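You operate a simulated robot arm through the tools that you are given. There is no shell and no other tool. Be economical: measure what you need, move in short steps, check, and stop when the job is done.

The job below is to be done with a simulated robot arm. You get a single attempt, and the scene is never put back.

TASK
Change the black line on the grey desk over from HIGH to LOW.
Fine: shut its feed lever J, vent it to 0 bar through T and R, shut both again, then open C; leave the other levers; no red lamp.

The check looks at the end state, three seconds after you hand in, the way a careful person would. Anything else that was tipped, shoved, dropped, spilled or broken makes it a failure.

THE ROBOT
A 7-joint arm with a fingered hand on a trunk, on a base that drives. Base frame: it is fixed to the floor where the robot stands at the start and does not move with it; the origin is under the middle of the robot, x ahead of it, y to its left, z up; the surface under the hand at the start is at about z = 0.905. Units: m, rad, N and s.
Its first joint turns from -2.897 to 2.897 rad. Places, roughly: grey desk [0.7, 0, 0.6]; orange lever C [0.7, -0.3, 1]; orange lever E [0.9, 0.2, 1]; orange lever F [0.7, 0.2, 1]; orange lever J [0.6, -0.1, 1]; orange lever L [0.6, 0.1, 1]; orange lever R [0.6, 0.3, 1]; orange lever T [0.8, 0, 1]; orange lever Y [0.5, -0.2, 1]. Payload 3.7 kg.
The TCP is the grasp point between the finger pads, 0.025 m short of the fingertips. In the tool frame z runs along the fingers and y along their closing line. Largest opening 0.088 m; the body of the gripper starts 0.029 m behind the TCP. The gripper is a hand of 5 fingers: y runs from the thumb to the fingers, the wrist lies at [-0.013, -0.106, -0.174] in the tool frame.
Orientation is told as [roll, pitch, yaw] about the base's x, y, z axes, in that order, counted from this pose: with the fingers straight down and the wrist toward the robot, the tool's x, y and z point along [0, 1, 0], [1, 0, 0] and [0, 0, -1] of the base frame.

THE INTERFACE
- The arm moves only by the tool servo_tool. Its argument "motion" is one flat list of numbers, 6 for each row, row after row: the shift along the base's x, y, z in units of 100 mm (1.0 is 100 mm), then the turn, a rotation vector about the base's x, y, z in units of 45 degrees (1.0 is 45 degrees). In form: [dx, dy, dz, wx, wy, wz, dx, dy, dz, wx, wy, wz, ...]. A call has 1 to 12 rows; each row is the pose to reach, as a shift and turn from the pose commanded when the call began. A call with a number of a shift or a turn outside -1 to 1 is refused whole. Rows are played at 5 a second. More than 0.05 m and 0.15 rad between two rows, and nothing of the call is played. A pose out of reach is approached as far as the arm can. The call stops where the force on the tool passes 40 N (or 10 N more than at its start, if that is more) or the arm is blocked; 0.2 s more then pass. In this call time passes only in rows, and 0.2 s behind the last. The reply holds the time, the measured pose of the TCP, the force on the tool along the base axes, the opening and the grip force, in the units named above and with some noise, with the torque about the TCP (base axes, N m) and any sound that the robot's microphone picked up.
- Cameras (640 x 400 px; columns grow to the right, rows downward): "scene" is now at [0.1908, 0.192, 1.321]; the picture's right is [-0.34, -0.94, 0.00], its down [-0.23, 0.09, -0.97] and it looks along [0.91, -0.33, -0.25] (base axes); focal length 214 px, centre (320, 200). "wrist" rides on the gripper at [0.059, -0.079, -0.105] in the tool frame; the picture's right is [-0.73, 0.32, -0.61], its down [-0.62, -0.68, 0.38] and it looks along [-0.29, 0.66, 0.70] (tool axes); focal length 234 px, centre (320, 200). There is no depth. A picture from a camera that has moved, and an enlarged one, comes with that camera's place and axes in the base frame and with its lens.
- capture(camera): a new picture of that camera. The clock stands still meanwhile.
- base_move(legs): drives the robot by 1 to 6 legs, each [ahead, left, turn to the left] in m, m and rad, along the robot's own axes; the way and the turn of a leg run together, so that a leg with both is an arc; at most 1.5 m and 3.142 rad a leg. The arm and the cameras ride along, it lands a little off, and it stops where it bumps. It gives what a move gives.
- curl_fingers(index, middle, ring, little, thumb_bend, thumb_turn): sets how far each is bent, from 0 (flat) to 100 (curled in); at 30 the hand is open as for a grip, at 70 the pads meet at the TCP. One left out holds its place. A second passes; each finger stops where it meets its share of the squeeze, and holds until it gets a number again. It is the only way to open and close the hand. It gives what a move gives, with no picture; readings hold the bend of each and the force on index, middle, ring, little, thumb and palm. thumb_turn goes from beside the hand (0) to across from the fingers (100), as for a grip.
- aim_head(pan, tilt): turns the head with the scene camera to pan (to the left, within 2.094 rad either way) and tilt (down, from -0.506 to 1.204), counted from straight ahead of the robot. It gives what a move gives.
- inspect(camera, box): a new picture of the part [left, top, right, bottom] of that camera's present view, enlarged. The clock stands still meanwhile.
- close_job(): hands the job in; it is judged then, once.

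Work in short steps. Places have to be worked out from the pictures, the camera data and where the tool is seen: move nearer, look again, correct. Check each grasp and each placing, and mend what went wrong. You have 120 turns and 90 pictures in all, those below and enlarged ones among them. Open the gripper and draw the arm clear of the work before you hand the job in, unless the task says otherwise; then end with one line.

The tools are called after ">>>" as a command line: name --argument value ..., lists and objects as JSON in quotes. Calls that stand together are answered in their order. servo_tool: Moves the arm, as the interface text tells. Its arguments: {"type":"object","properties":{"motion":{"type":"array"}},"required":["motion"]} The other tools are called the same way: curl_fingers (index, middle, ring, little, thumb_bend, thumb_turn) moves the fingers one by one; base_move (legs) drives the base; aim_head (pan, tilt) turns the head that bears the scene camera; capture (camera) takes a picture; inspect (camera, box) takes an enlarged picture of a part of a camera's view; close_job () hands the job in.

At the start:

```text
time: 0.0
eef_pos: [0.6514, 0.0043, 1.3172]
tool_rot: [0.001, 0.0, 0.001]
ft_force: [0.1, -0.7, 0.6]
ft_torque: [0.0, 0.01, 0.01]
width: 0.0876
grasp_force: 0.0
shape: jaw
bend: [30.0, 30.0, 30.0, 30.0, 30.0, 98.0]
finger forces: [0.0, 0.0, 0.1, 0.0, 0.1, 0.1]
robot x, y, heading: [-0.0014, 0.0024, 0.002]
head pan, tilt: [-0.349, 0.251]
```

scene: 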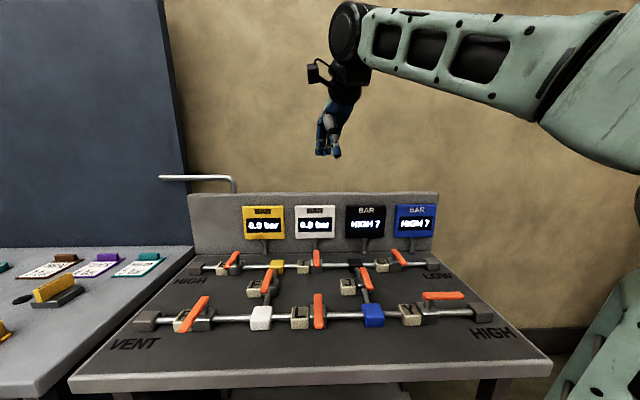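
wrist: 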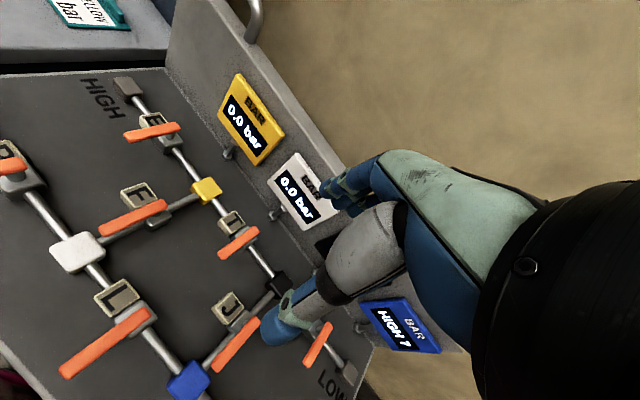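

I start by enlarging the panel to read each lever's state.

>>> inspect --camera "scene" --box '[180, 190, 480, 340]'

>>> inspect --camera "wrist" --box '[0, 60, 400, 400]'

```text
2.13 times, centred on (330, 265) of scene
camera zoom: at [0.1908, 0.192, 1.321], right [-0.34, -0.94, 0.0], down [-0.23, 0.09, -0.97], along [0.91, -0.33, -0.25], focal length 458 px, centre (299, 61)
```

zoom: 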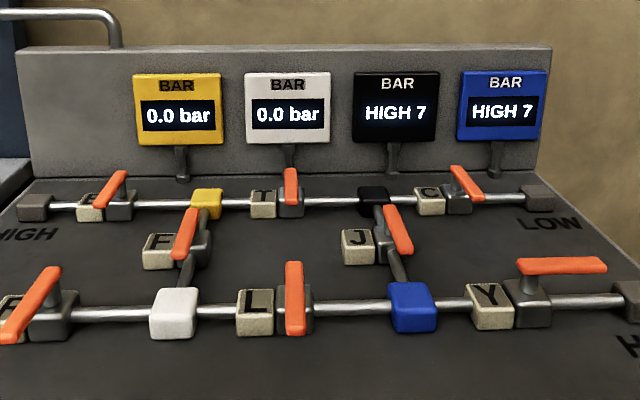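

```text
1.18 times, centred on (200, 230) of wrist
camera zoom: at [0.5716, 0.0635, 1.4232], right [0.32, -0.73, 0.61], down [-0.68, -0.62, -0.38], along [0.66, -0.29, -0.7], focal length 276 px, centre (461, 165)
```

zoom: 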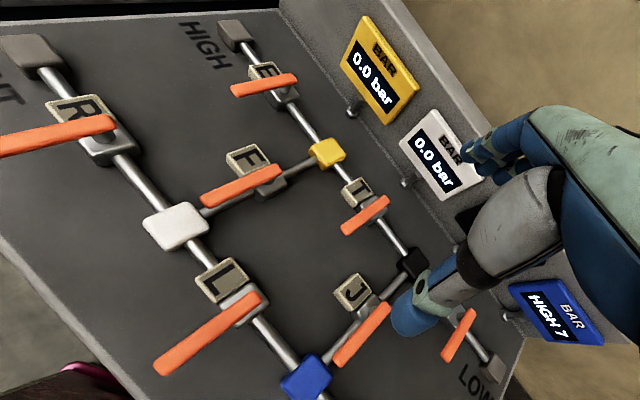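

Reading: E, T, L, R, C crosswise (shut), F, J, Y in line (open); black HIGH 7. I'll form a pointing index finger for pushing levers and pull the hand back for a better view.

>>> curl_fingers --index 15 --middle 100 --ring 100 --little 100 --thumb_bend 100 --thumb_turn 30

>>> servo_tool --motion '[-0.4, 0, 0.2, 0, 0, 0, -0.8, 0, 0.4, 0, 0, 0, -1, 0, 0.8, 0, 0, 0]'

>>> aim_head --pan -0.3 --tilt 0.6

>>> capture --camera "scene"

>>> capture --camera "wrist"

```text
time: 1.0
eef_pos: [0.6511, 0.006, 1.3182]
tool_rot: [-0.001, 0.0, -0.001]
ft_force: [0.0, -0.2, -0.8]
ft_torque: [0.0, 0.01, 0.02]
width: 0.0357
grasp_force: 0.0
shape: fingers
bend: [15.0, 100.0, 100.0, 100.0, 100.0, 31.0]
finger forces: [0.0, 0.0, 0.0, 0.0, 0.1, 0.1]
robot x, y, heading: [-0.0001, -0.0009, 0.002]
head pan, tilt: [-0.349, 0.251]
```

```text
time: 1.8
eef_pos: [0.5508, 0.0047, 1.3997]
tool_rot: [-0.001, 0.0, -0.001]
ft_force: [0.0, 0.0, -0.6]
ft_torque: [0.0, -0.02, -0.01]
width: 0.0355
grasp_force: 0.0
shape: fingers
bend: [15.0, 100.0, 100.0, 100.0, 100.0, 31.0]
finger forces: [0.0, 0.1, 0.1, 0.1, 0.0, 0.1]
robot x, y, heading: [-0.0004, -0.0006, 0.002]
head pan, tilt: [-0.349, 0.251]
```

```text
time: 2.6
eef_pos: [0.5509, 0.0064, 1.3993]
tool_rot: [0.0, 0.0, -0.001]
ft_force: [-0.2, 0.1, -0.2]
ft_torque: [0.01, -0.04, -0.06]
width: 0.0355
grasp_force: 0.0
shape: fingers
bend: [15.0, 100.0, 100.0, 100.0, 100.0, 31.0]
finger forces: [0.0, 0.1, 0.0, 0.0, 0.1, 0.0]
robot x, y, heading: [-0.0007, -0.0032, 0.003]
head pan, tilt: [-0.3, 0.6]
```

```text
85 pictures are left
camera scene: at [0.1875, 0.1978, 1.2891], right [-0.3, -0.96, 0.0], down [-0.54, 0.17, -0.83], along [0.79, -0.24, -0.56], focal length 214 px, centre (320, 200)
```

scene: 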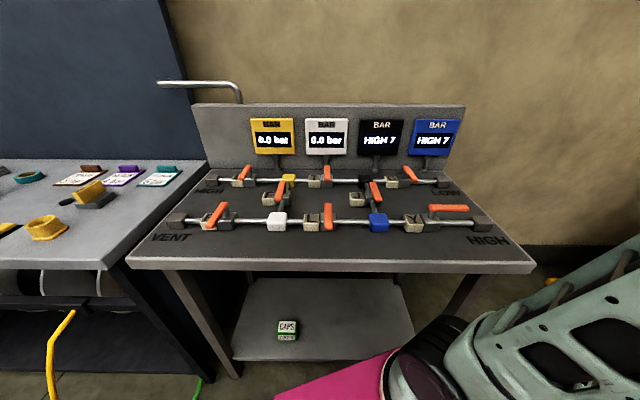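

```text
84 pictures are left
camera wrist: at [0.4719, 0.0638, 1.5031], right [0.32, -0.73, 0.61], down [-0.68, -0.62, -0.38], along [0.66, -0.29, -0.7], focal length 234 px, centre (320, 200)
```

wrist: 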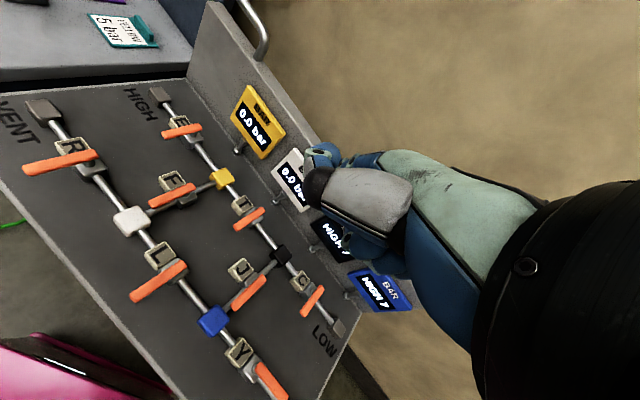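

The index now points down and the view is good. I enlarge the black/J/T/C area in both cameras to locate the levers by triangulation.

>>> inspect --camera "scene" --box '[300, 150, 480, 260]'

>>> inspect --camera "scene" --box '[150, 150, 330, 260]'

>>> inspect --camera "wrist" --box '[180, 180, 360, 400]'

>>> inspect --camera "wrist" --box '[240, 110, 400, 260]'

```text
3.56 times, centred on (390, 205) of scene
camera zoom: at [0.1875, 0.1978, 1.2891], right [-0.3, -0.96, 0.0], down [-0.54, 0.17, -0.83], along [0.79, -0.24, -0.56], focal length 763 px, centre (71, 182)
```

zoom: 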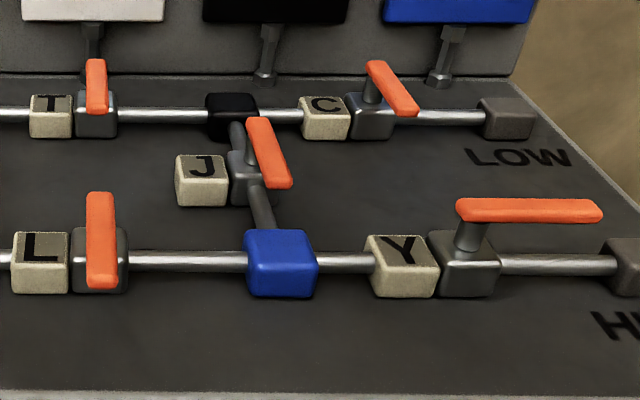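

```text
3.56 times, centred on (240, 205) of scene
camera zoom: at [0.1875, 0.1978, 1.2891], right [-0.3, -0.96, 0.0], down [-0.54, 0.17, -0.83], along [0.79, -0.24, -0.56], focal length 763 px, centre (604, 182)
```

zoom: 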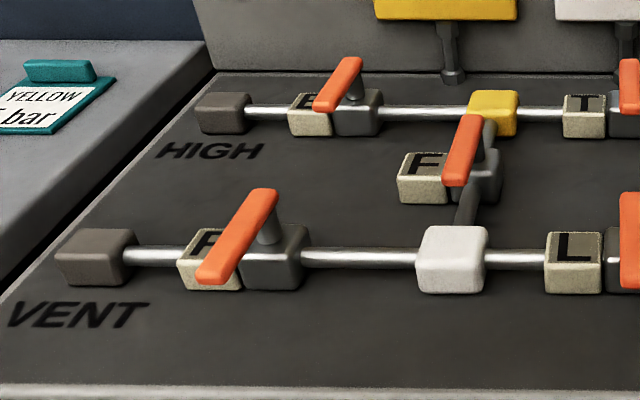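

```text
1.82 times, centred on (270, 290) of wrist
camera zoom: at [0.4719, 0.0638, 1.5031], right [0.32, -0.73, 0.61], down [-0.68, -0.62, -0.38], along [0.66, -0.29, -0.7], focal length 426 px, centre (411, 36)
```

zoom: 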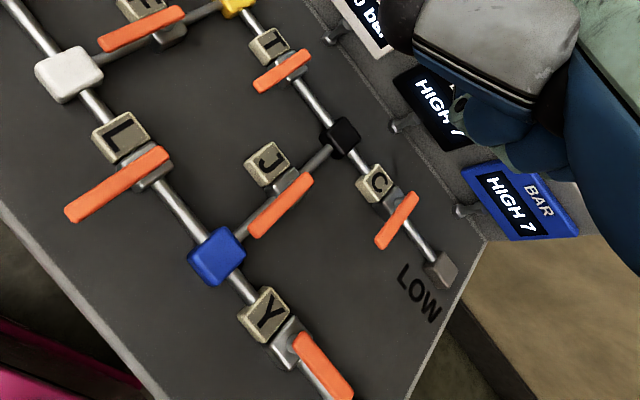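

```text
2.67 times, centred on (320, 185) of wrist
camera zoom: at [0.4719, 0.0638, 1.5031], right [0.32, -0.73, 0.61], down [-0.68, -0.62, -0.38], along [0.66, -0.29, -0.7], focal length 624 px, centre (320, 240)
```

zoom: 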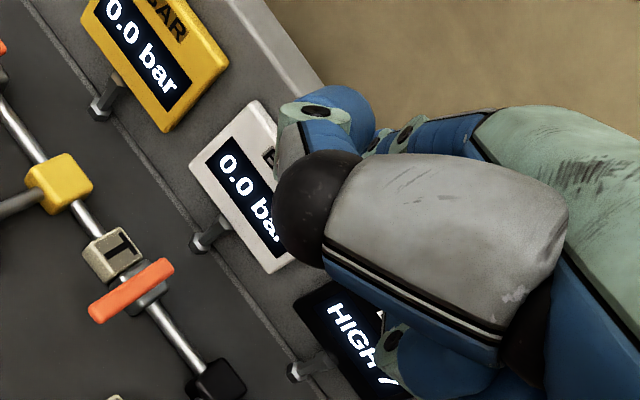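

Triangulation: the panel is turned about 20°, with handles (top z≈0.978) J: pivot (0.652,−0.103) → tip (0.581,−0.084); T: (0.81,−0.016)→(0.727,0.010); C: (0.729,−0.265)→(0.642,−0.239); R: (0.683,0.302)→(0.598,0.326). I lower the hand into the head camera's view to find where the index tip is.

>>> servo_tool --motion '[0, 0, -0.5, 0, 0, 0, 0, 0, -1, 0, 0, 0]'

>>> servo_tool --motion '[0, 0, -0.5, 0, 0, 0, 0, 0, -1, 0, 0, 0]'

>>> capture --camera "scene"

>>> capture --camera "wrist"

```text
time: 3.2
eef_pos: [0.5504, 0.0071, 1.2991]
tool_rot: [0.0, 0.0, 0.0]
ft_force: [0.4, -0.7, -0.4]
ft_torque: [-0.03, -0.02, 0.01]
width: 0.0357
grasp_force: 0.0
shape: fingers
bend: [15.0, 100.0, 100.0, 100.0, 100.0, 31.0]
finger forces: [0.1, 0.0, 0.1, 0.1, 0.1, 0.0]
robot x, y, heading: [-0.0024, 0.001, -0.002]
head pan, tilt: [-0.3, 0.6]
```

```text
time: 3.8
eef_pos: [0.5505, 0.0073, 1.1984]
tool_rot: [0.001, 0.0, -0.001]
ft_force: [0.5, 0.7, 0.5]
ft_torque: [-0.02, -0.02, -0.04]
width: 0.0354
grasp_force: 0.0
shape: fingers
bend: [15.0, 100.0, 100.0, 100.0, 100.0, 31.0]
finger forces: [0.1, 0.1, 0.0, 0.1, 0.0, 0.0]
robot x, y, heading: [0.0001, -0.0004, -0.003]
head pan, tilt: [-0.3, 0.6]
```

```text
79 pictures are left
camera scene: at [0.1875, 0.1978, 1.289], right [-0.3, -0.96, 0.0], down [-0.54, 0.17, -0.83], along [0.79, -0.24, -0.56], focal length 214 px, centre (320, 200)
```

scene: 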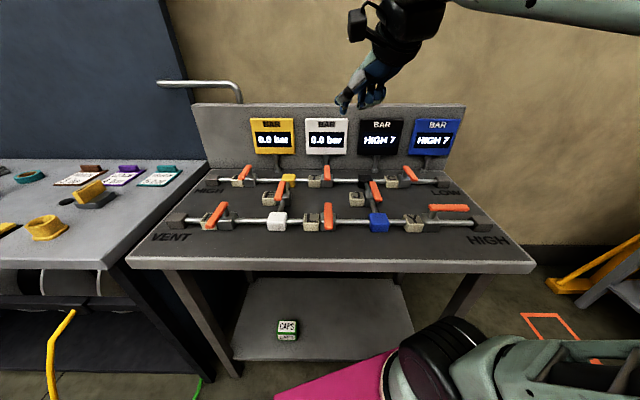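

```text
78 pictures are left
camera wrist: at [0.4715, 0.065, 1.3026], right [0.32, -0.73, 0.61], down [-0.68, -0.62, -0.38], along [0.66, -0.29, -0.7], focal length 234 px, centre (320, 200)
```

wrist: 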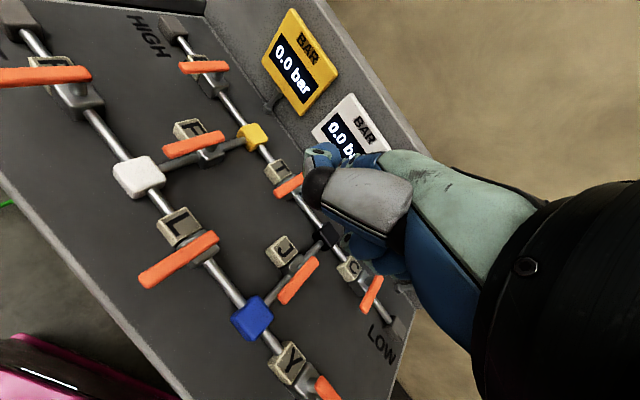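

I zoom on the hand to identify the index fingertip.

>>> inspect --camera "scene" --box '[310, 30, 430, 130]'

>>> inspect --camera "wrist" --box '[250, 110, 450, 300]'

```text
4.00 times, centred on (370, 80) of scene
camera zoom: at [0.1875, 0.1978, 1.289], right [-0.3, -0.96, 0.0], down [-0.54, 0.17, -0.83], along [0.79, -0.24, -0.56], focal length 858 px, centre (120, 680)
```

zoom: 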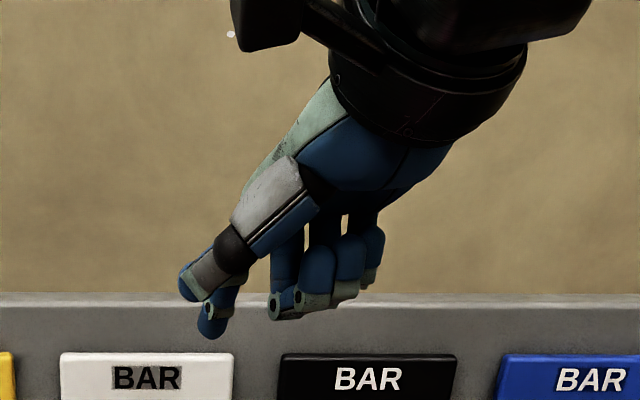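

```text
2.11 times, centred on (350, 205) of wrist
camera zoom: at [0.4715, 0.065, 1.3026], right [0.32, -0.73, 0.61], down [-0.68, -0.62, -0.38], along [0.66, -0.29, -0.7], focal length 493 px, centre (257, 190)
```

zoom: 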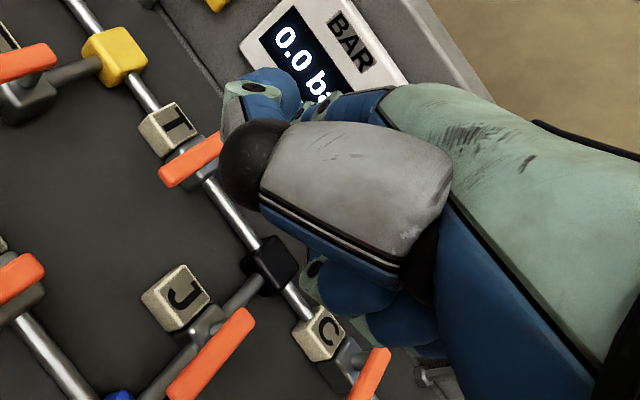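

The index points too far forward; bending it to ~55 should point it down, below the curled ones. I'll check it.

>>> curl_fingers --index 55

>>> inspect --camera "scene" --box '[310, 30, 430, 130]'

>>> inspect --camera "wrist" --box '[250, 110, 450, 300]'

```text
time: 4.8
eef_pos: [0.5506, 0.0063, 1.1986]
tool_rot: [-0.001, 0.0, 0.002]
ft_force: [0.3, 0.1, -0.6]
ft_torque: [0.0, -0.01, 0.01]
width: 0.0353
grasp_force: 0.0
shape: fingers
bend: [55.0, 100.0, 100.0, 100.0, 100.0, 31.0]
finger forces: [0.0, 0.0, 0.0, 0.0, 0.0, 0.0]
robot x, y, heading: [0.0057, -0.0014, -0.001]
head pan, tilt: [-0.3, 0.6]
```

```text
4.00 times, centred on (370, 80) of scene
camera zoom: at [0.1875, 0.1978, 1.289], right [-0.3, -0.96, 0.0], down [-0.54, 0.17, -0.83], along [0.79, -0.24, -0.56], focal length 858 px, centre (120, 680)
```

zoom: 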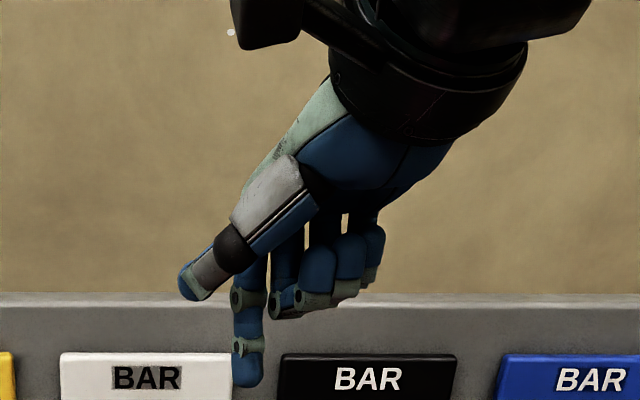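

```text
2.11 times, centred on (350, 205) of wrist
camera zoom: at [0.4714, 0.0651, 1.303], right [0.32, -0.73, 0.61], down [-0.68, -0.62, -0.38], along [0.66, -0.29, -0.7], focal length 493 px, centre (257, 190)
```

zoom: 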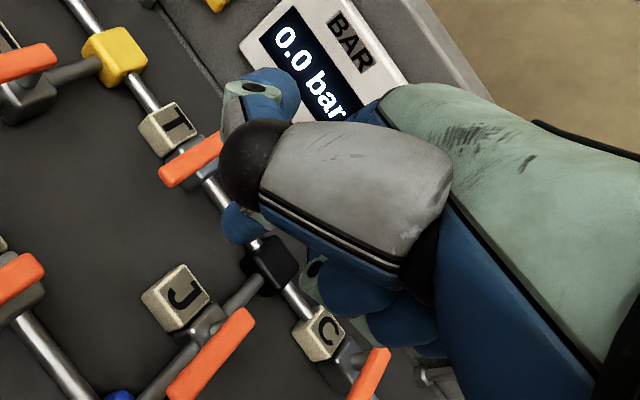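

Index now points straight down, with its tip at about TCP+(0.022, 0.009, −0.023), and the curled fingers sit ~3.5 cm higher. I move above a spot just right of J's handle.

>>> servo_tool --motion '[0, -0.45, 0, 0, 0, 0, 0.1, -0.9, -0.3, 0, 0, 0]'

>>> servo_tool --motion '[0, -0.35, -0.3, 0, 0, 0, 0.1, -0.45, -0.75, 0, 0, 0, 0.1, -0.45, -1, 0, 0, 0]'

>>> inspect --camera "scene" --box '[300, 100, 480, 250]'

>>> capture --camera "wrist"

```text
refused: row 2 steps farther than a row can; nothing moved
```

```text
time: 5.6
eef_pos: [0.5598, -0.0392, 1.0989]
tool_rot: [0.0, -0.001, -0.001]
ft_force: [-0.3, 0.0, -0.1]
ft_torque: [0.02, -0.01, 0.01]
width: 0.0354
grasp_force: 0.2
shape: fingers
bend: [55.0, 100.0, 100.0, 100.0, 100.0, 31.0]
finger forces: [0.0, 0.1, 0.1, 0.0, 0.1, 0.0]
robot x, y, heading: [-0.0002, 0.0029, 0.001]
head pan, tilt: [-0.3, 0.6]
```

```text
2.67 times, centred on (390, 175) of scene
camera zoom: at [0.1875, 0.1978, 1.289], right [-0.3, -0.96, 0.0], down [-0.54, 0.17, -0.83], along [0.79, -0.24, -0.56], focal length 572 px, centre (133, 267)
```

zoom: 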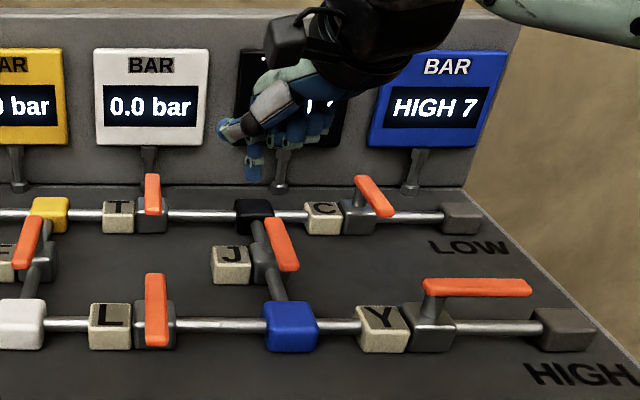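

```text
72 pictures are left
camera wrist: at [0.4806, 0.0188, 1.2029], right [0.32, -0.73, 0.61], down [-0.68, -0.62, -0.38], along [0.66, -0.29, -0.7], focal length 234 px, centre (320, 200)
```

wrist: 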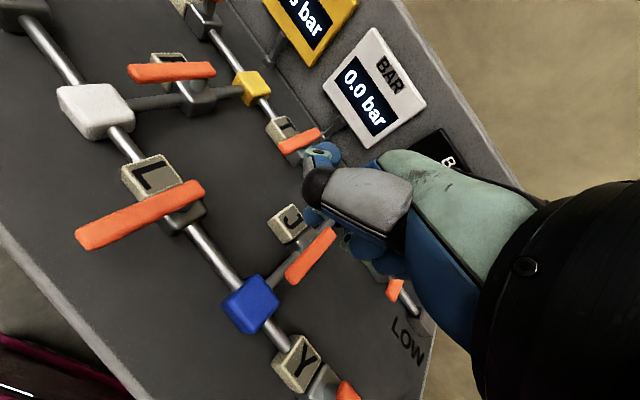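

First leg was refused but the second ran; TCP is at (0.560,−0.039,1.099). I go on to above the right side of J's handle.

>>> servo_tool --motion '[0, -0.45, -0.15, 0, 0, 0, 0.05, -0.9, -0.35, 0, 0, 0, 0.05, -0.9, -0.75, 0, 0, 0]'

>>> inspect --camera "scene" --box '[300, 100, 480, 250]'

>>> capture --camera "wrist"

```text
time: 6.4
eef_pos: [0.5659, -0.1291, 1.023]
tool_rot: [0.001, 0.001, 0.0]
ft_force: [-0.4, -0.6, 0.3]
ft_torque: [-0.01, 0.0, -0.01]
width: 0.0354
grasp_force: 0.0
shape: fingers
bend: [55.0, 100.0, 100.0, 100.0, 100.0, 31.0]
finger forces: [0.1, 0.0, 0.1, 0.1, 0.1, 0.1]
robot x, y, heading: [-0.0016, -0.0, 0.002]
head pan, tilt: [-0.3, 0.6]
```

```text
2.67 times, centred on (390, 175) of scene
camera zoom: at [0.1875, 0.1978, 1.289], right [-0.3, -0.96, 0.0], down [-0.54, 0.17, -0.83], along [0.79, -0.24, -0.56], focal length 572 px, centre (133, 267)
```

zoom: 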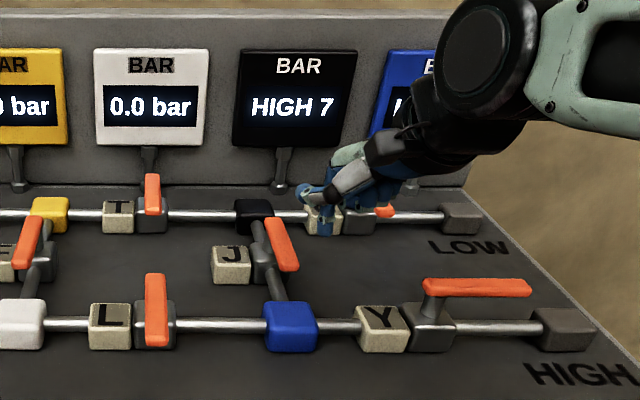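

```text
70 pictures are left
camera wrist: at [0.4871, -0.0717, 1.1281], right [0.32, -0.73, 0.61], down [-0.68, -0.62, -0.38], along [0.66, -0.29, -0.7], focal length 234 px, centre (320, 200)
```

wrist: 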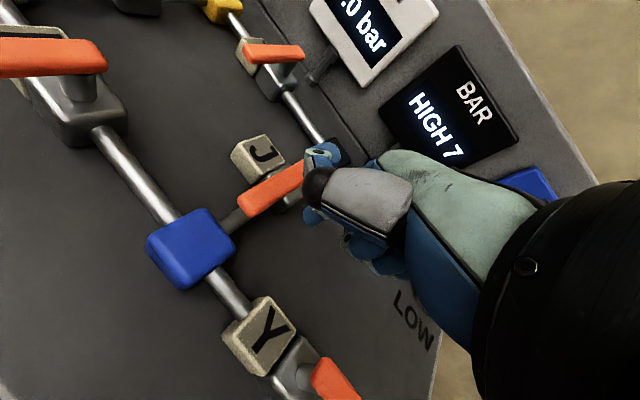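

The fingertip is where predicted, about 3 cm right of J's handle. I lower it beside the handle (tip ≈0.952).

>>> servo_tool --motion '[0, 0, -0.25, 0, 0, 0, 0, 0, -0.48, 0, 0, 0]'

>>> inspect --camera "scene" --box '[330, 140, 450, 230]'

>>> capture --camera "wrist"

```text
time: 7.0
eef_pos: [0.5655, -0.1301, 0.9756]
tool_rot: [0.0, 0.0, 0.0]
ft_force: [-0.6, 0.1, 0.5]
ft_torque: [-0.01, 0.0, 0.01]
width: 0.0355
grasp_force: 0.1
shape: fingers
bend: [55.0, 100.0, 100.0, 100.0, 100.0, 31.0]
finger forces: [0.0, 0.0, 0.0, 0.0, 0.0, 0.1]
robot x, y, heading: [-0.0001, 0.0038, -0.0]
head pan, tilt: [-0.3, 0.6]
```

```text
4.44 times, centred on (390, 185) of scene
camera zoom: at [0.1875, 0.1978, 1.289], right [-0.3, -0.96, 0.0], down [-0.54, 0.17, -0.83], along [0.79, -0.24, -0.56], focal length 953 px, centre (9, 267)
```

zoom: 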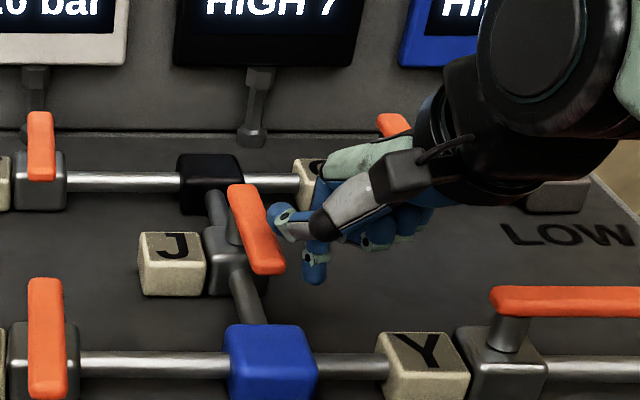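

```text
68 pictures are left
camera wrist: at [0.4866, -0.0719, 1.0797], right [0.32, -0.73, 0.61], down [-0.68, -0.62, -0.38], along [0.66, -0.29, -0.7], focal length 234 px, centre (320, 200)
```

wrist: 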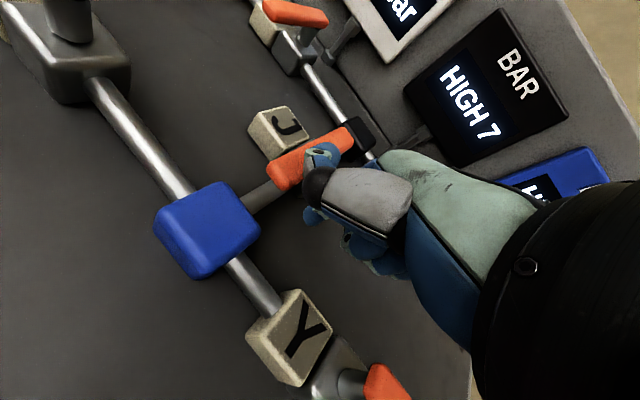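

The finger stands free to the right of the handle's outer part. I push leftward (+y) gently, testing which way J turns.

>>> servo_tool --motion '[0.03, 0.1, 0, 0, 0, 0, 0.06, 0.2, 0, 0, 0, 0, 0.09, 0.3, 0, 0, 0, 0, 0.13, 0.4, 0, 0, 0, 0]'

>>> inspect --camera "scene" --box '[330, 140, 450, 230]'

```text
time: 7.9
eef_pos: [0.5725, -0.1072, 0.9748]
tool_rot: [-0.001, -0.001, -0.008]
ft_force: [-7.7, -28.6, 1.1]
ft_torque: [0.04, -0.06, -0.62]
width: 0.0388
grasp_force: 14.9
shape: fingers
bend: [61.0, 100.0, 100.0, 100.0, 100.0, 31.0]
finger forces: [30.1, 0.0, 0.0, 0.0, 0.1, 0.0]
robot x, y, heading: [-0.0013, -0.0024, 0.003]
head pan, tilt: [-0.3, 0.6]
stopped in row 4: the force on the tool passed its limit at 49 N (the readings are from after the stop); the commanded pose is now the measured one
```

```text
4.44 times, centred on (390, 185) of scene
camera zoom: at [0.1873, 0.1956, 1.2892], right [-0.3, -0.95, 0.0], down [-0.54, 0.17, -0.83], along [0.79, -0.24, -0.56], focal length 953 px, centre (9, 267)
```

zoom: 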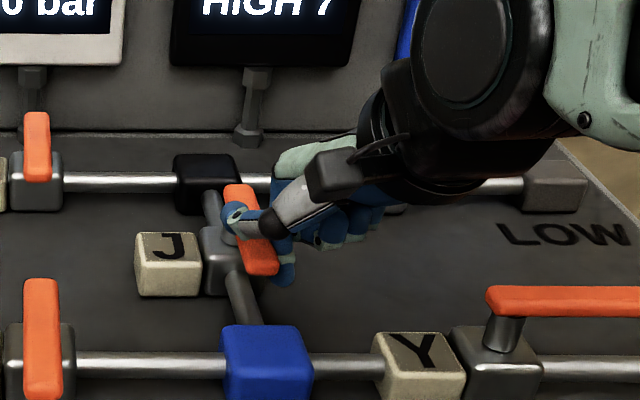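

J didn't yield leftward (force rose to 49 N at contact), so it must turn the other way. I back off, lift, roll the hand ~20° so the curled fingers sit higher, and cross to the left side of the handle.

>>> servo_tool --motion '[-0.05, -0.15, 0, 0, 0, 0, -0.05, -0.15, 0.4, 0, 0, 0, -0.05, -0.15, 0.8, 0, 0, 0]'

>>> curl_fingers --index 55

>>> servo_tool --motion '[0, 0.2, 0, -0.15, 0, 0, 0.1, 0.4, 0, -0.3, 0, 0, 0.18, 0.6, 0, -0.45, 0, 0]'

>>> inspect --camera "scene" --box '[310, 120, 460, 230]'

>>> capture --camera "wrist"

```text
time: 8.7
eef_pos: [0.5705, -0.1174, 1.0557]
tool_rot: [-0.003, 0.0, -0.006]
ft_force: [0.3, 0.4, -0.1]
ft_torque: [-0.03, -0.02, 0.0]
width: 0.0356
grasp_force: 0.0
shape: fingers
bend: [55.0, 100.0, 100.0, 100.0, 100.0, 31.0]
finger forces: [0.1, 0.0, 0.0, 0.1, 0.1, 0.0]
robot x, y, heading: [-0.0014, 0.0016, -0.005]
head pan, tilt: [-0.3, 0.6]
```

```text
time: 9.7
eef_pos: [0.5699, -0.1192, 1.0559]
tool_rot: [0.0, -0.001, -0.006]
ft_force: [0.3, 0.0, 0.6]
ft_torque: [0.01, -0.01, -0.03]
width: 0.0356
grasp_force: 0.1
shape: fingers
bend: [55.0, 100.0, 100.0, 100.0, 100.0, 31.0]
finger forces: [0.0, 0.0, 0.1, 0.0, 0.0, 0.0]
robot x, y, heading: [-0.0002, -0.004, -0.006]
head pan, tilt: [-0.3, 0.6]
```

```text
time: 10.5
eef_pos: [0.5887, -0.0588, 1.0554]
tool_rot: [-0.356, -0.003, -0.006]
ft_force: [0.1, 0.5, 0.6]
ft_torque: [0.01, -0.02, -0.01]
width: 0.0354
grasp_force: 0.0
shape: fingers
bend: [55.0, 100.0, 100.0, 100.0, 100.0, 31.0]
finger forces: [0.0, 0.1, 0.0, 0.1, 0.0, 0.1]
robot x, y, heading: [-0.0038, -0.0021, -0.004]
head pan, tilt: [-0.3, 0.6]
```

```text
3.64 times, centred on (385, 175) of scene
camera zoom: at [0.1876, 0.197, 1.289], right [-0.3, -0.95, 0.0], down [-0.54, 0.17, -0.83], along [0.79, -0.24, -0.56], focal length 780 px, centre (84, 291)
```

zoom: 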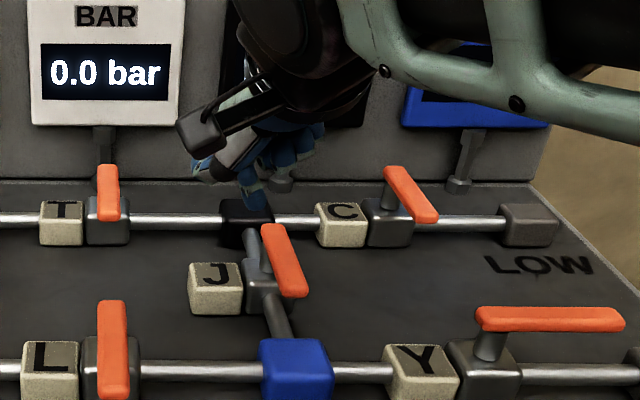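

```text
65 pictures are left
camera wrist: at [0.5093, 0.0326, 1.1329], right [0.32, -0.47, 0.82], down [-0.68, -0.71, -0.14], along [0.66, -0.52, -0.55], focal length 234 px, centre (320, 200)
```

wrist: 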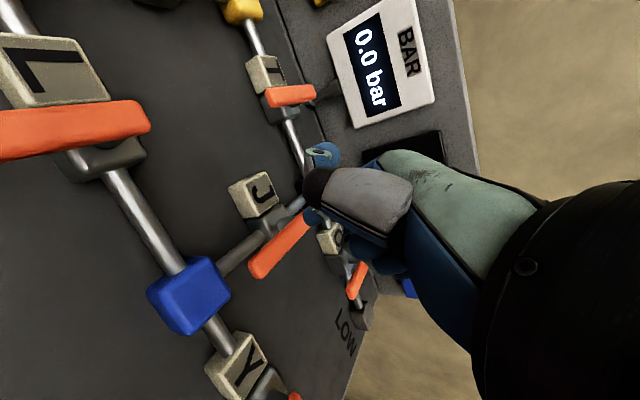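

Tip verified at ≈(0.611,−0.058,1.03), ~3 cm left of the handle. Lowering it.

>>> servo_tool --motion '[-0.05, 0.03, -0.4, 0, 0, 0, -0.08, 0.03, -0.75, 0, 0, 0]'

>>> inspect --camera "scene" --box '[310, 120, 460, 230]'

```text
time: 11.1
eef_pos: [0.5791, -0.0553, 0.9799]
tool_rot: [-0.353, -0.004, -0.006]
ft_force: [0.1, -0.8, 0.6]
ft_torque: [0.02, 0.01, 0.01]
width: 0.0356
grasp_force: 0.0
shape: fingers
bend: [55.0, 100.0, 100.0, 100.0, 100.0, 31.0]
finger forces: [0.0, 0.0, 0.0, 0.0, 0.0, 0.0]
robot x, y, heading: [0.0027, 0.0005, -0.001]
head pan, tilt: [-0.3, 0.6]
```

```text
3.64 times, centred on (385, 175) of scene
camera zoom: at [0.1876, 0.1972, 1.289], right [-0.3, -0.95, 0.0], down [-0.54, 0.17, -0.83], along [0.79, -0.24, -0.56], focal length 780 px, centre (84, 291)
```

zoom: 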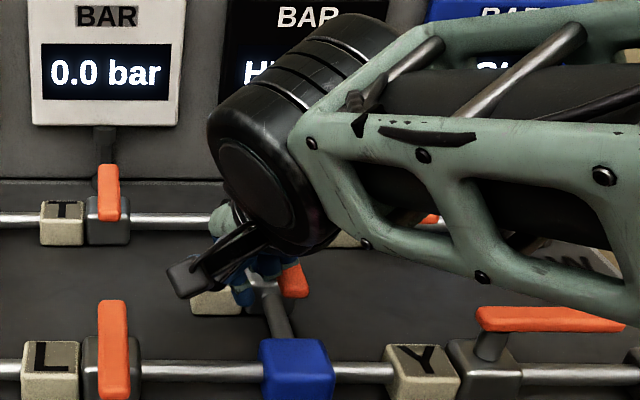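

Finger is left of the handle at height. Push right (−y) gently.

>>> servo_tool --motion '[-0.03, -0.1, 0, 0, 0, 0, -0.06, -0.2, 0, 0, 0, 0, -0.09, -0.3, 0, 0, 0, 0, -0.12, -0.4, 0, 0, 0, 0]'

>>> capture --camera "wrist"

>>> inspect --camera "scene" --box '[310, 120, 460, 230]'

```text
time: 12.1
eef_pos: [0.568, -0.095, 0.9813]
tool_rot: [-0.354, 0.0, -0.006]
ft_force: [-0.5, 0.6, 0.2]
ft_torque: [0.01, 0.01, 0.03]
width: 0.0357
grasp_force: 0.2
shape: fingers
bend: [55.0, 100.0, 100.0, 100.0, 100.0, 31.0]
finger forces: [0.4, 0.0, 0.0, 0.0, 0.0, 0.0]
robot x, y, heading: [-0.0012, -0.002, 0.001]
head pan, tilt: [-0.3, 0.6]
```

```text
63 pictures are left
camera wrist: at [0.4881, -0.004, 1.0576], right [0.32, -0.47, 0.82], down [-0.68, -0.71, -0.14], along [0.66, -0.52, -0.55], focal length 234 px, centre (320, 200)
```

wrist: 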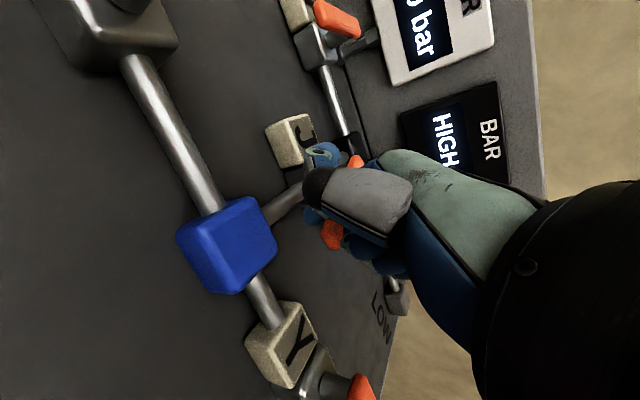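

```text
3.64 times, centred on (385, 175) of scene
camera zoom: at [0.1876, 0.1972, 1.289], right [-0.3, -0.95, 0.0], down [-0.54, 0.17, -0.83], along [0.79, -0.24, -0.56], focal length 780 px, centre (84, 291)
```

zoom: 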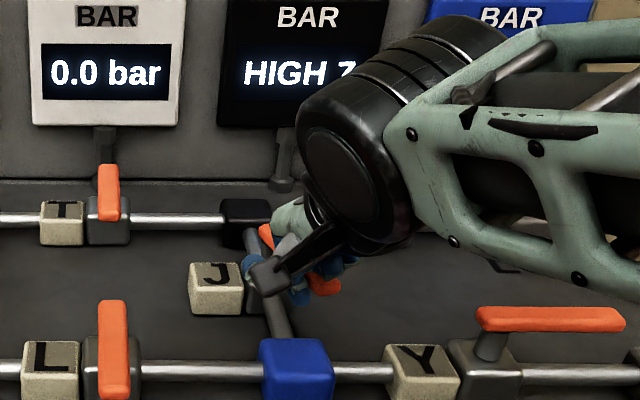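

J is turning freely to the right. I follow the arc round its pivot to complete the quarter turn.

>>> servo_tool --motion '[0.0, -0.12, 0, 0, 0, 0, 0.02, -0.25, 0, 0, 0, 0, 0.06, -0.35, 0, 0, 0, 0, 0.11, -0.44, 0, 0, 0, 0, 0.22, -0.55, 0, 0, 0, 0, 0.3, -0.61, 0, 0, 0, 0]'

>>> capture --camera "wrist"

>>> inspect --camera "scene" --box '[310, 120, 460, 230]'

```text
time: 13.5
eef_pos: [0.5976, -0.1559, 0.9827]
tool_rot: [-0.354, -0.002, -0.005]
ft_force: [0.8, 0.1, 0.7]
ft_torque: [0.0, -0.02, 0.0]
width: 0.0356
grasp_force: 0.1
shape: fingers
bend: [55.0, 100.0, 100.0, 100.0, 100.0, 31.0]
finger forces: [0.0, 0.0, 0.0, 0.0, 0.0, 0.0]
robot x, y, heading: [-0.0002, -0.0004, -0.002]
head pan, tilt: [-0.3, 0.6]
```

```text
61 pictures are left
camera wrist: at [0.5182, -0.0652, 1.0585], right [0.32, -0.47, 0.82], down [-0.68, -0.71, -0.15], along [0.66, -0.52, -0.55], focal length 234 px, centre (320, 200)
```

wrist: 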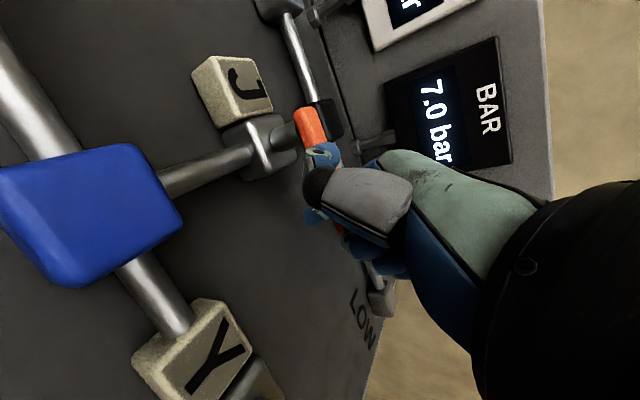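

```text
3.64 times, centred on (385, 175) of scene
camera zoom: at [0.1875, 0.1972, 1.289], right [-0.3, -0.95, 0.0], down [-0.54, 0.17, -0.83], along [0.79, -0.24, -0.56], focal length 780 px, centre (84, 291)
```

zoom: 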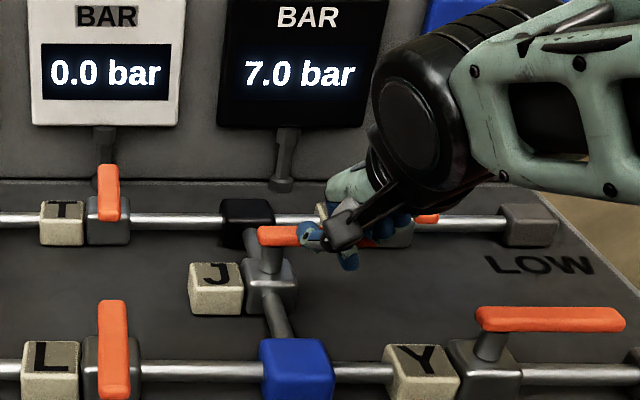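

Black now reads 7.0 bar — isolated from the feed. I nudge J's handle against its stop, then lift off.

>>> servo_tool --motion '[0.05, -0.02, 0, 0, 0, 0, 0.1, -0.03, 0, 0, 0, 0, 0.14, -0.05, 0, 0, 0, 0]'

>>> servo_tool --motion '[-0.2, 0.05, 0, 0, 0, 0, -0.2, 0.05, 0.45, 0, 0, 0, -0.2, 0.05, 0.9, 0, 0, 0]'

>>> curl_fingers --index 55

>>> capture --camera "wrist"

>>> inspect --camera "scene" --box '[310, 120, 460, 230]'

```text
time: 14.3
eef_pos: [0.6106, -0.1605, 0.9812]
tool_rot: [-0.355, -0.001, -0.005]
ft_force: [-14.9, 10.9, 2.4]
ft_torque: [0.06, -0.01, 0.3]
width: 0.0397
grasp_force: 9.1
shape: fingers
bend: [70.0, 100.0, 100.0, 100.0, 100.0, 31.0]
finger forces: [18.1, 0.1, 0.0, 0.0, 0.0, 0.0]
robot x, y, heading: [-0.0012, -0.001, 0.003]
head pan, tilt: [-0.3, 0.6]
```

```text
time: 15.1
eef_pos: [0.5914, -0.1559, 1.0717]
tool_rot: [-0.353, -0.001, -0.006]
ft_force: [0.0, 0.0, 1.0]
ft_torque: [0.02, 0.04, 0.01]
width: 0.0355
grasp_force: 0.0
shape: fingers
bend: [55.0, 100.0, 100.0, 100.0, 100.0, 31.0]
finger forces: [0.0, 0.1, 0.1, 0.0, 0.0, 0.0]
robot x, y, heading: [-0.0018, -0.0002, -0.0]
head pan, tilt: [-0.3, 0.6]
```

```text
time: 16.1
eef_pos: [0.5907, -0.1572, 1.0712]
tool_rot: [-0.354, -0.002, -0.006]
ft_force: [0.2, -0.3, 0.5]
ft_torque: [-0.03, -0.01, -0.03]
width: 0.0357
grasp_force: 0.1
shape: fingers
bend: [55.0, 100.0, 100.0, 100.0, 100.0, 31.0]
finger forces: [0.0, 0.0, 0.0, 0.0, 0.1, 0.1]
robot x, y, heading: [-0.0012, -0.0, -0.004]
head pan, tilt: [-0.3, 0.6]
```

```text
59 pictures are left
camera wrist: at [0.5118, -0.065, 1.1474], right [0.32, -0.47, 0.82], down [-0.68, -0.71, -0.14], along [0.66, -0.52, -0.55], focal length 234 px, centre (320, 200)
```

wrist: 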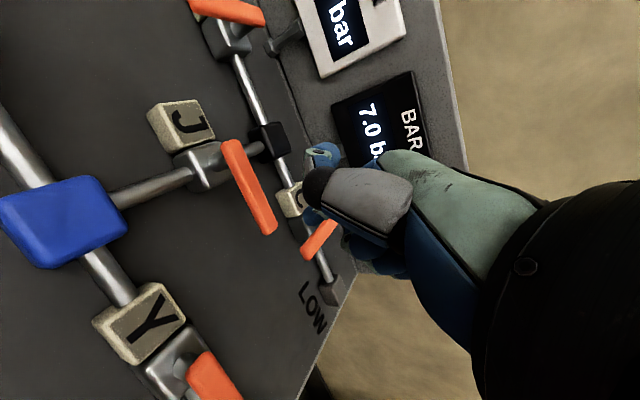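

```text
3.64 times, centred on (385, 175) of scene
camera zoom: at [0.1875, 0.1972, 1.289], right [-0.3, -0.95, 0.0], down [-0.54, 0.17, -0.83], along [0.79, -0.24, -0.56], focal length 780 px, centre (84, 291)
```

zoom: 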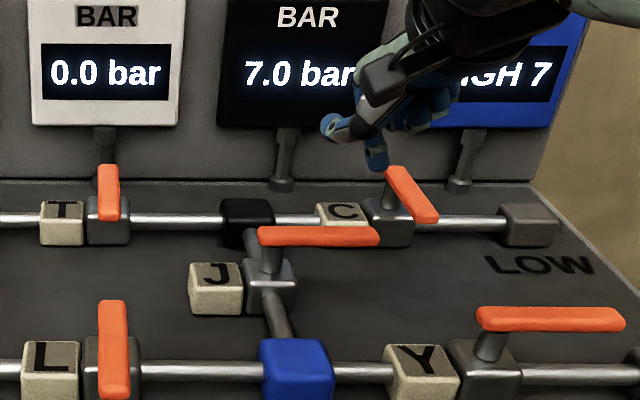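

J is shut against its stop, nothing else disturbed. Next I open R first (so the vent path is ready), moving the hand to the left above R.

>>> servo_tool --motion '[0, 0.5, 0, 0, 0, 0, 0, 1, 0, 0, 0, 0]'

>>> servo_tool --motion '[0, 0.5, 0, 0, 0, 0, 0, 1, 0, 0, 0, 0]'

>>> servo_tool --motion '[0, 0.5, 0, 0, 0, 0, 0, 1, 0, 0, 0, 0]'

>>> servo_tool --motion '[0, 0.5, 0, 0, 0, 0, 0, 1, 0, 0, 0, 0]'

>>> servo_tool --motion '[0.05, 0.5, 0, 0, 0, 0, 0.1, 0.98, 0, 0, 0, 0]'

>>> aim_head --pan 0.1 --tilt 0.6

>>> capture --camera "scene"

>>> capture --camera "wrist"

```text
time: 16.7
eef_pos: [0.5907, -0.0557, 1.0701]
tool_rot: [-0.354, -0.002, -0.005]
ft_force: [-0.5, 0.7, -0.5]
ft_torque: [0.03, 0.0, -0.01]
width: 0.0355
grasp_force: 0.3
shape: fingers
bend: [55.0, 100.0, 100.0, 100.0, 100.0, 31.0]
finger forces: [0.0, 0.1, 0.0, 0.0, 0.0, 0.1]
robot x, y, heading: [0.0007, -0.0051, -0.003]
head pan, tilt: [-0.3, 0.6]
```

```text
time: 17.3
eef_pos: [0.5923, 0.0428, 1.07]
tool_rot: [-0.353, 0.0, -0.007]
ft_force: [-0.6, -0.3, 0.4]
ft_torque: [0.02, 0.01, 0.03]
width: 0.0353
grasp_force: 0.1
shape: fingers
bend: [55.0, 100.0, 100.0, 100.0, 100.0, 31.0]
finger forces: [0.1, 0.1, 0.1, 0.0, 0.0, 0.1]
robot x, y, heading: [0.0009, -0.0039, 0.001]
head pan, tilt: [-0.3, 0.6]
```

```text
time: 17.9
eef_pos: [0.5923, 0.1432, 1.0708]
tool_rot: [-0.354, -0.002, -0.005]
ft_force: [-1.1, -0.1, -0.2]
ft_torque: [-0.01, -0.01, 0.01]
width: 0.0354
grasp_force: 0.1
shape: fingers
bend: [55.0, 100.0, 100.0, 100.0, 100.0, 31.0]
finger forces: [0.0, 0.0, 0.0, 0.0, 0.1, 0.0]
robot x, y, heading: [0.0009, -0.001, -0.002]
head pan, tilt: [-0.3, 0.6]
```

```text
time: 18.5
eef_pos: [0.5934, 0.2435, 1.0719]
tool_rot: [-0.353, -0.002, -0.006]
ft_force: [-0.8, 0.9, -0.1]
ft_torque: [-0.03, -0.03, -0.01]
width: 0.0354
grasp_force: 0.1
shape: fingers
bend: [55.0, 100.0, 100.0, 100.0, 100.0, 31.0]
finger forces: [0.0, 0.0, 0.0, 0.0, 0.0, 0.1]
robot x, y, heading: [0.0038, 0.0005, -0.005]
head pan, tilt: [-0.3, 0.6]
```

```text
refused: row 1 steps farther than a row can; nothing moved
```

```text
time: 19.4
eef_pos: [0.5927, 0.2441, 1.0708]
tool_rot: [-0.355, -0.003, -0.005]
ft_force: [-0.4, -0.8, -0.6]
ft_torque: [0.0, 0.0, 0.0]
width: 0.0355
grasp_force: 0.0
shape: fingers
bend: [55.0, 100.0, 100.0, 100.0, 100.0, 31.0]
finger forces: [0.1, 0.0, 0.0, 0.0, 0.0, 0.1]
robot x, y, heading: [0.0003, -0.0027, 0.0]
head pan, tilt: [0.099, 0.6]
```

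```text
57 pictures are left
camera scene: at [0.1911, 0.2321, 1.289], right [0.1, -1.0, 0.0], down [-0.56, -0.06, -0.83], along [0.82, 0.08, -0.56], focal length 214 px, centre (320, 200)
```

scene: 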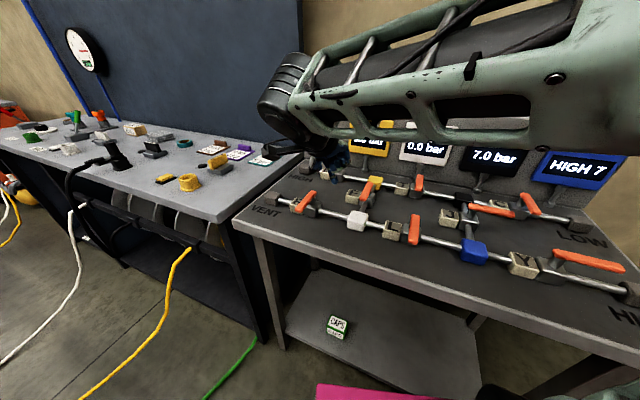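

```text
56 pictures are left
camera wrist: at [0.5138, 0.3344, 1.1481], right [0.32, -0.47, 0.82], down [-0.68, -0.71, -0.14], along [0.66, -0.52, -0.55], focal length 234 px, centre (320, 200)
```

wrist: 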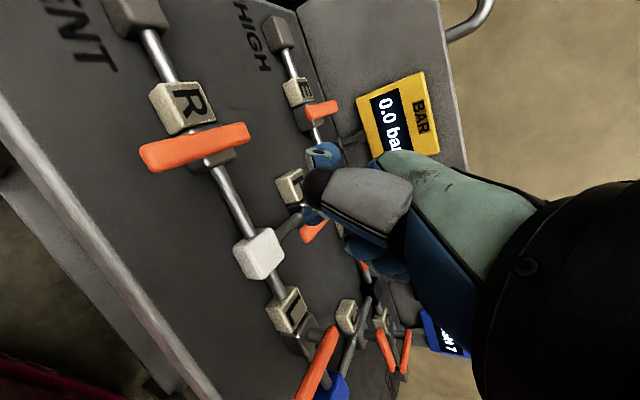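

R matches the earlier estimate (tip (0.595,0.328), pivot end (0.684,0.299)). I finish the approach to its left side, then look.

>>> servo_tool --motion '[0.0, 0.5, 0, 0, 0, 0, 0.05, 0.98, 0, 0, 0, 0]'

>>> servo_tool --motion '[0.03, 0.13, -0.3, 0, 0, 0, 0.03, 0.13, -0.6, 0, 0, 0]'

>>> inspect --camera "scene" --box '[230, 110, 390, 250]'

>>> capture --camera "wrist"

```text
time: 19.9
eef_pos: [0.598, 0.3405, 1.0714]
tool_rot: [-0.354, -0.006, -0.005]
ft_force: [0.5, -0.3, -0.6]
ft_torque: [0.06, 0.02, -0.03]
width: 0.0354
grasp_force: 0.2
shape: fingers
bend: [55.0, 100.0, 100.0, 100.0, 100.0, 31.0]
finger forces: [0.0, 0.0, 0.0, 0.0, 0.0, 0.1]
robot x, y, heading: [-0.0002, -0.0028, -0.0]
head pan, tilt: [0.099, 0.6]
```

```text
time: 20.6
eef_pos: [0.5999, 0.3557, 1.0101]
tool_rot: [-0.353, -0.002, -0.005]
ft_force: [0.2, -0.2, -0.8]
ft_torque: [-0.02, -0.04, -0.01]
width: 0.0352
grasp_force: 0.1
shape: fingers
bend: [55.0, 100.0, 100.0, 100.0, 100.0, 31.0]
finger forces: [0.0, 0.0, 0.0, 0.0, 0.1, 0.0]
robot x, y, heading: [0.0017, -0.001, 0.004]
head pan, tilt: [0.099, 0.6]
```

```text
2.86 times, centred on (310, 180) of scene
camera zoom: at [0.1911, 0.2322, 1.289], right [0.1, -1.0, 0.0], down [-0.56, -0.06, -0.83], along [0.82, 0.08, -0.56], focal length 613 px, centre (349, 257)
```

zoom: 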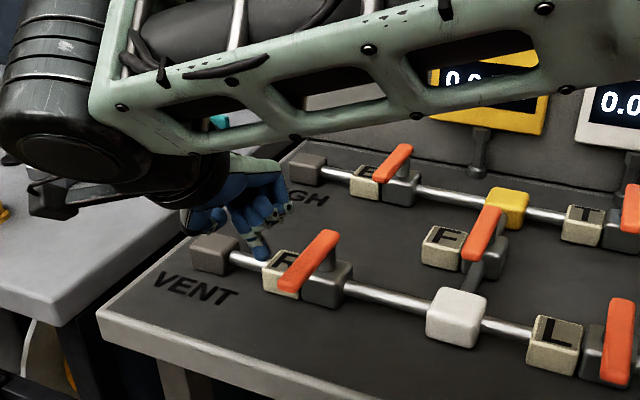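

```text
54 pictures are left
camera wrist: at [0.5209, 0.4459, 1.0876], right [0.32, -0.47, 0.82], down [-0.69, -0.71, -0.14], along [0.66, -0.52, -0.55], focal length 234 px, centre (320, 200)
```

wrist: 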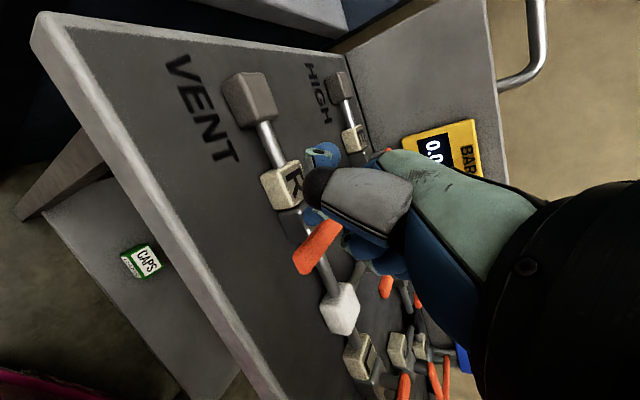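

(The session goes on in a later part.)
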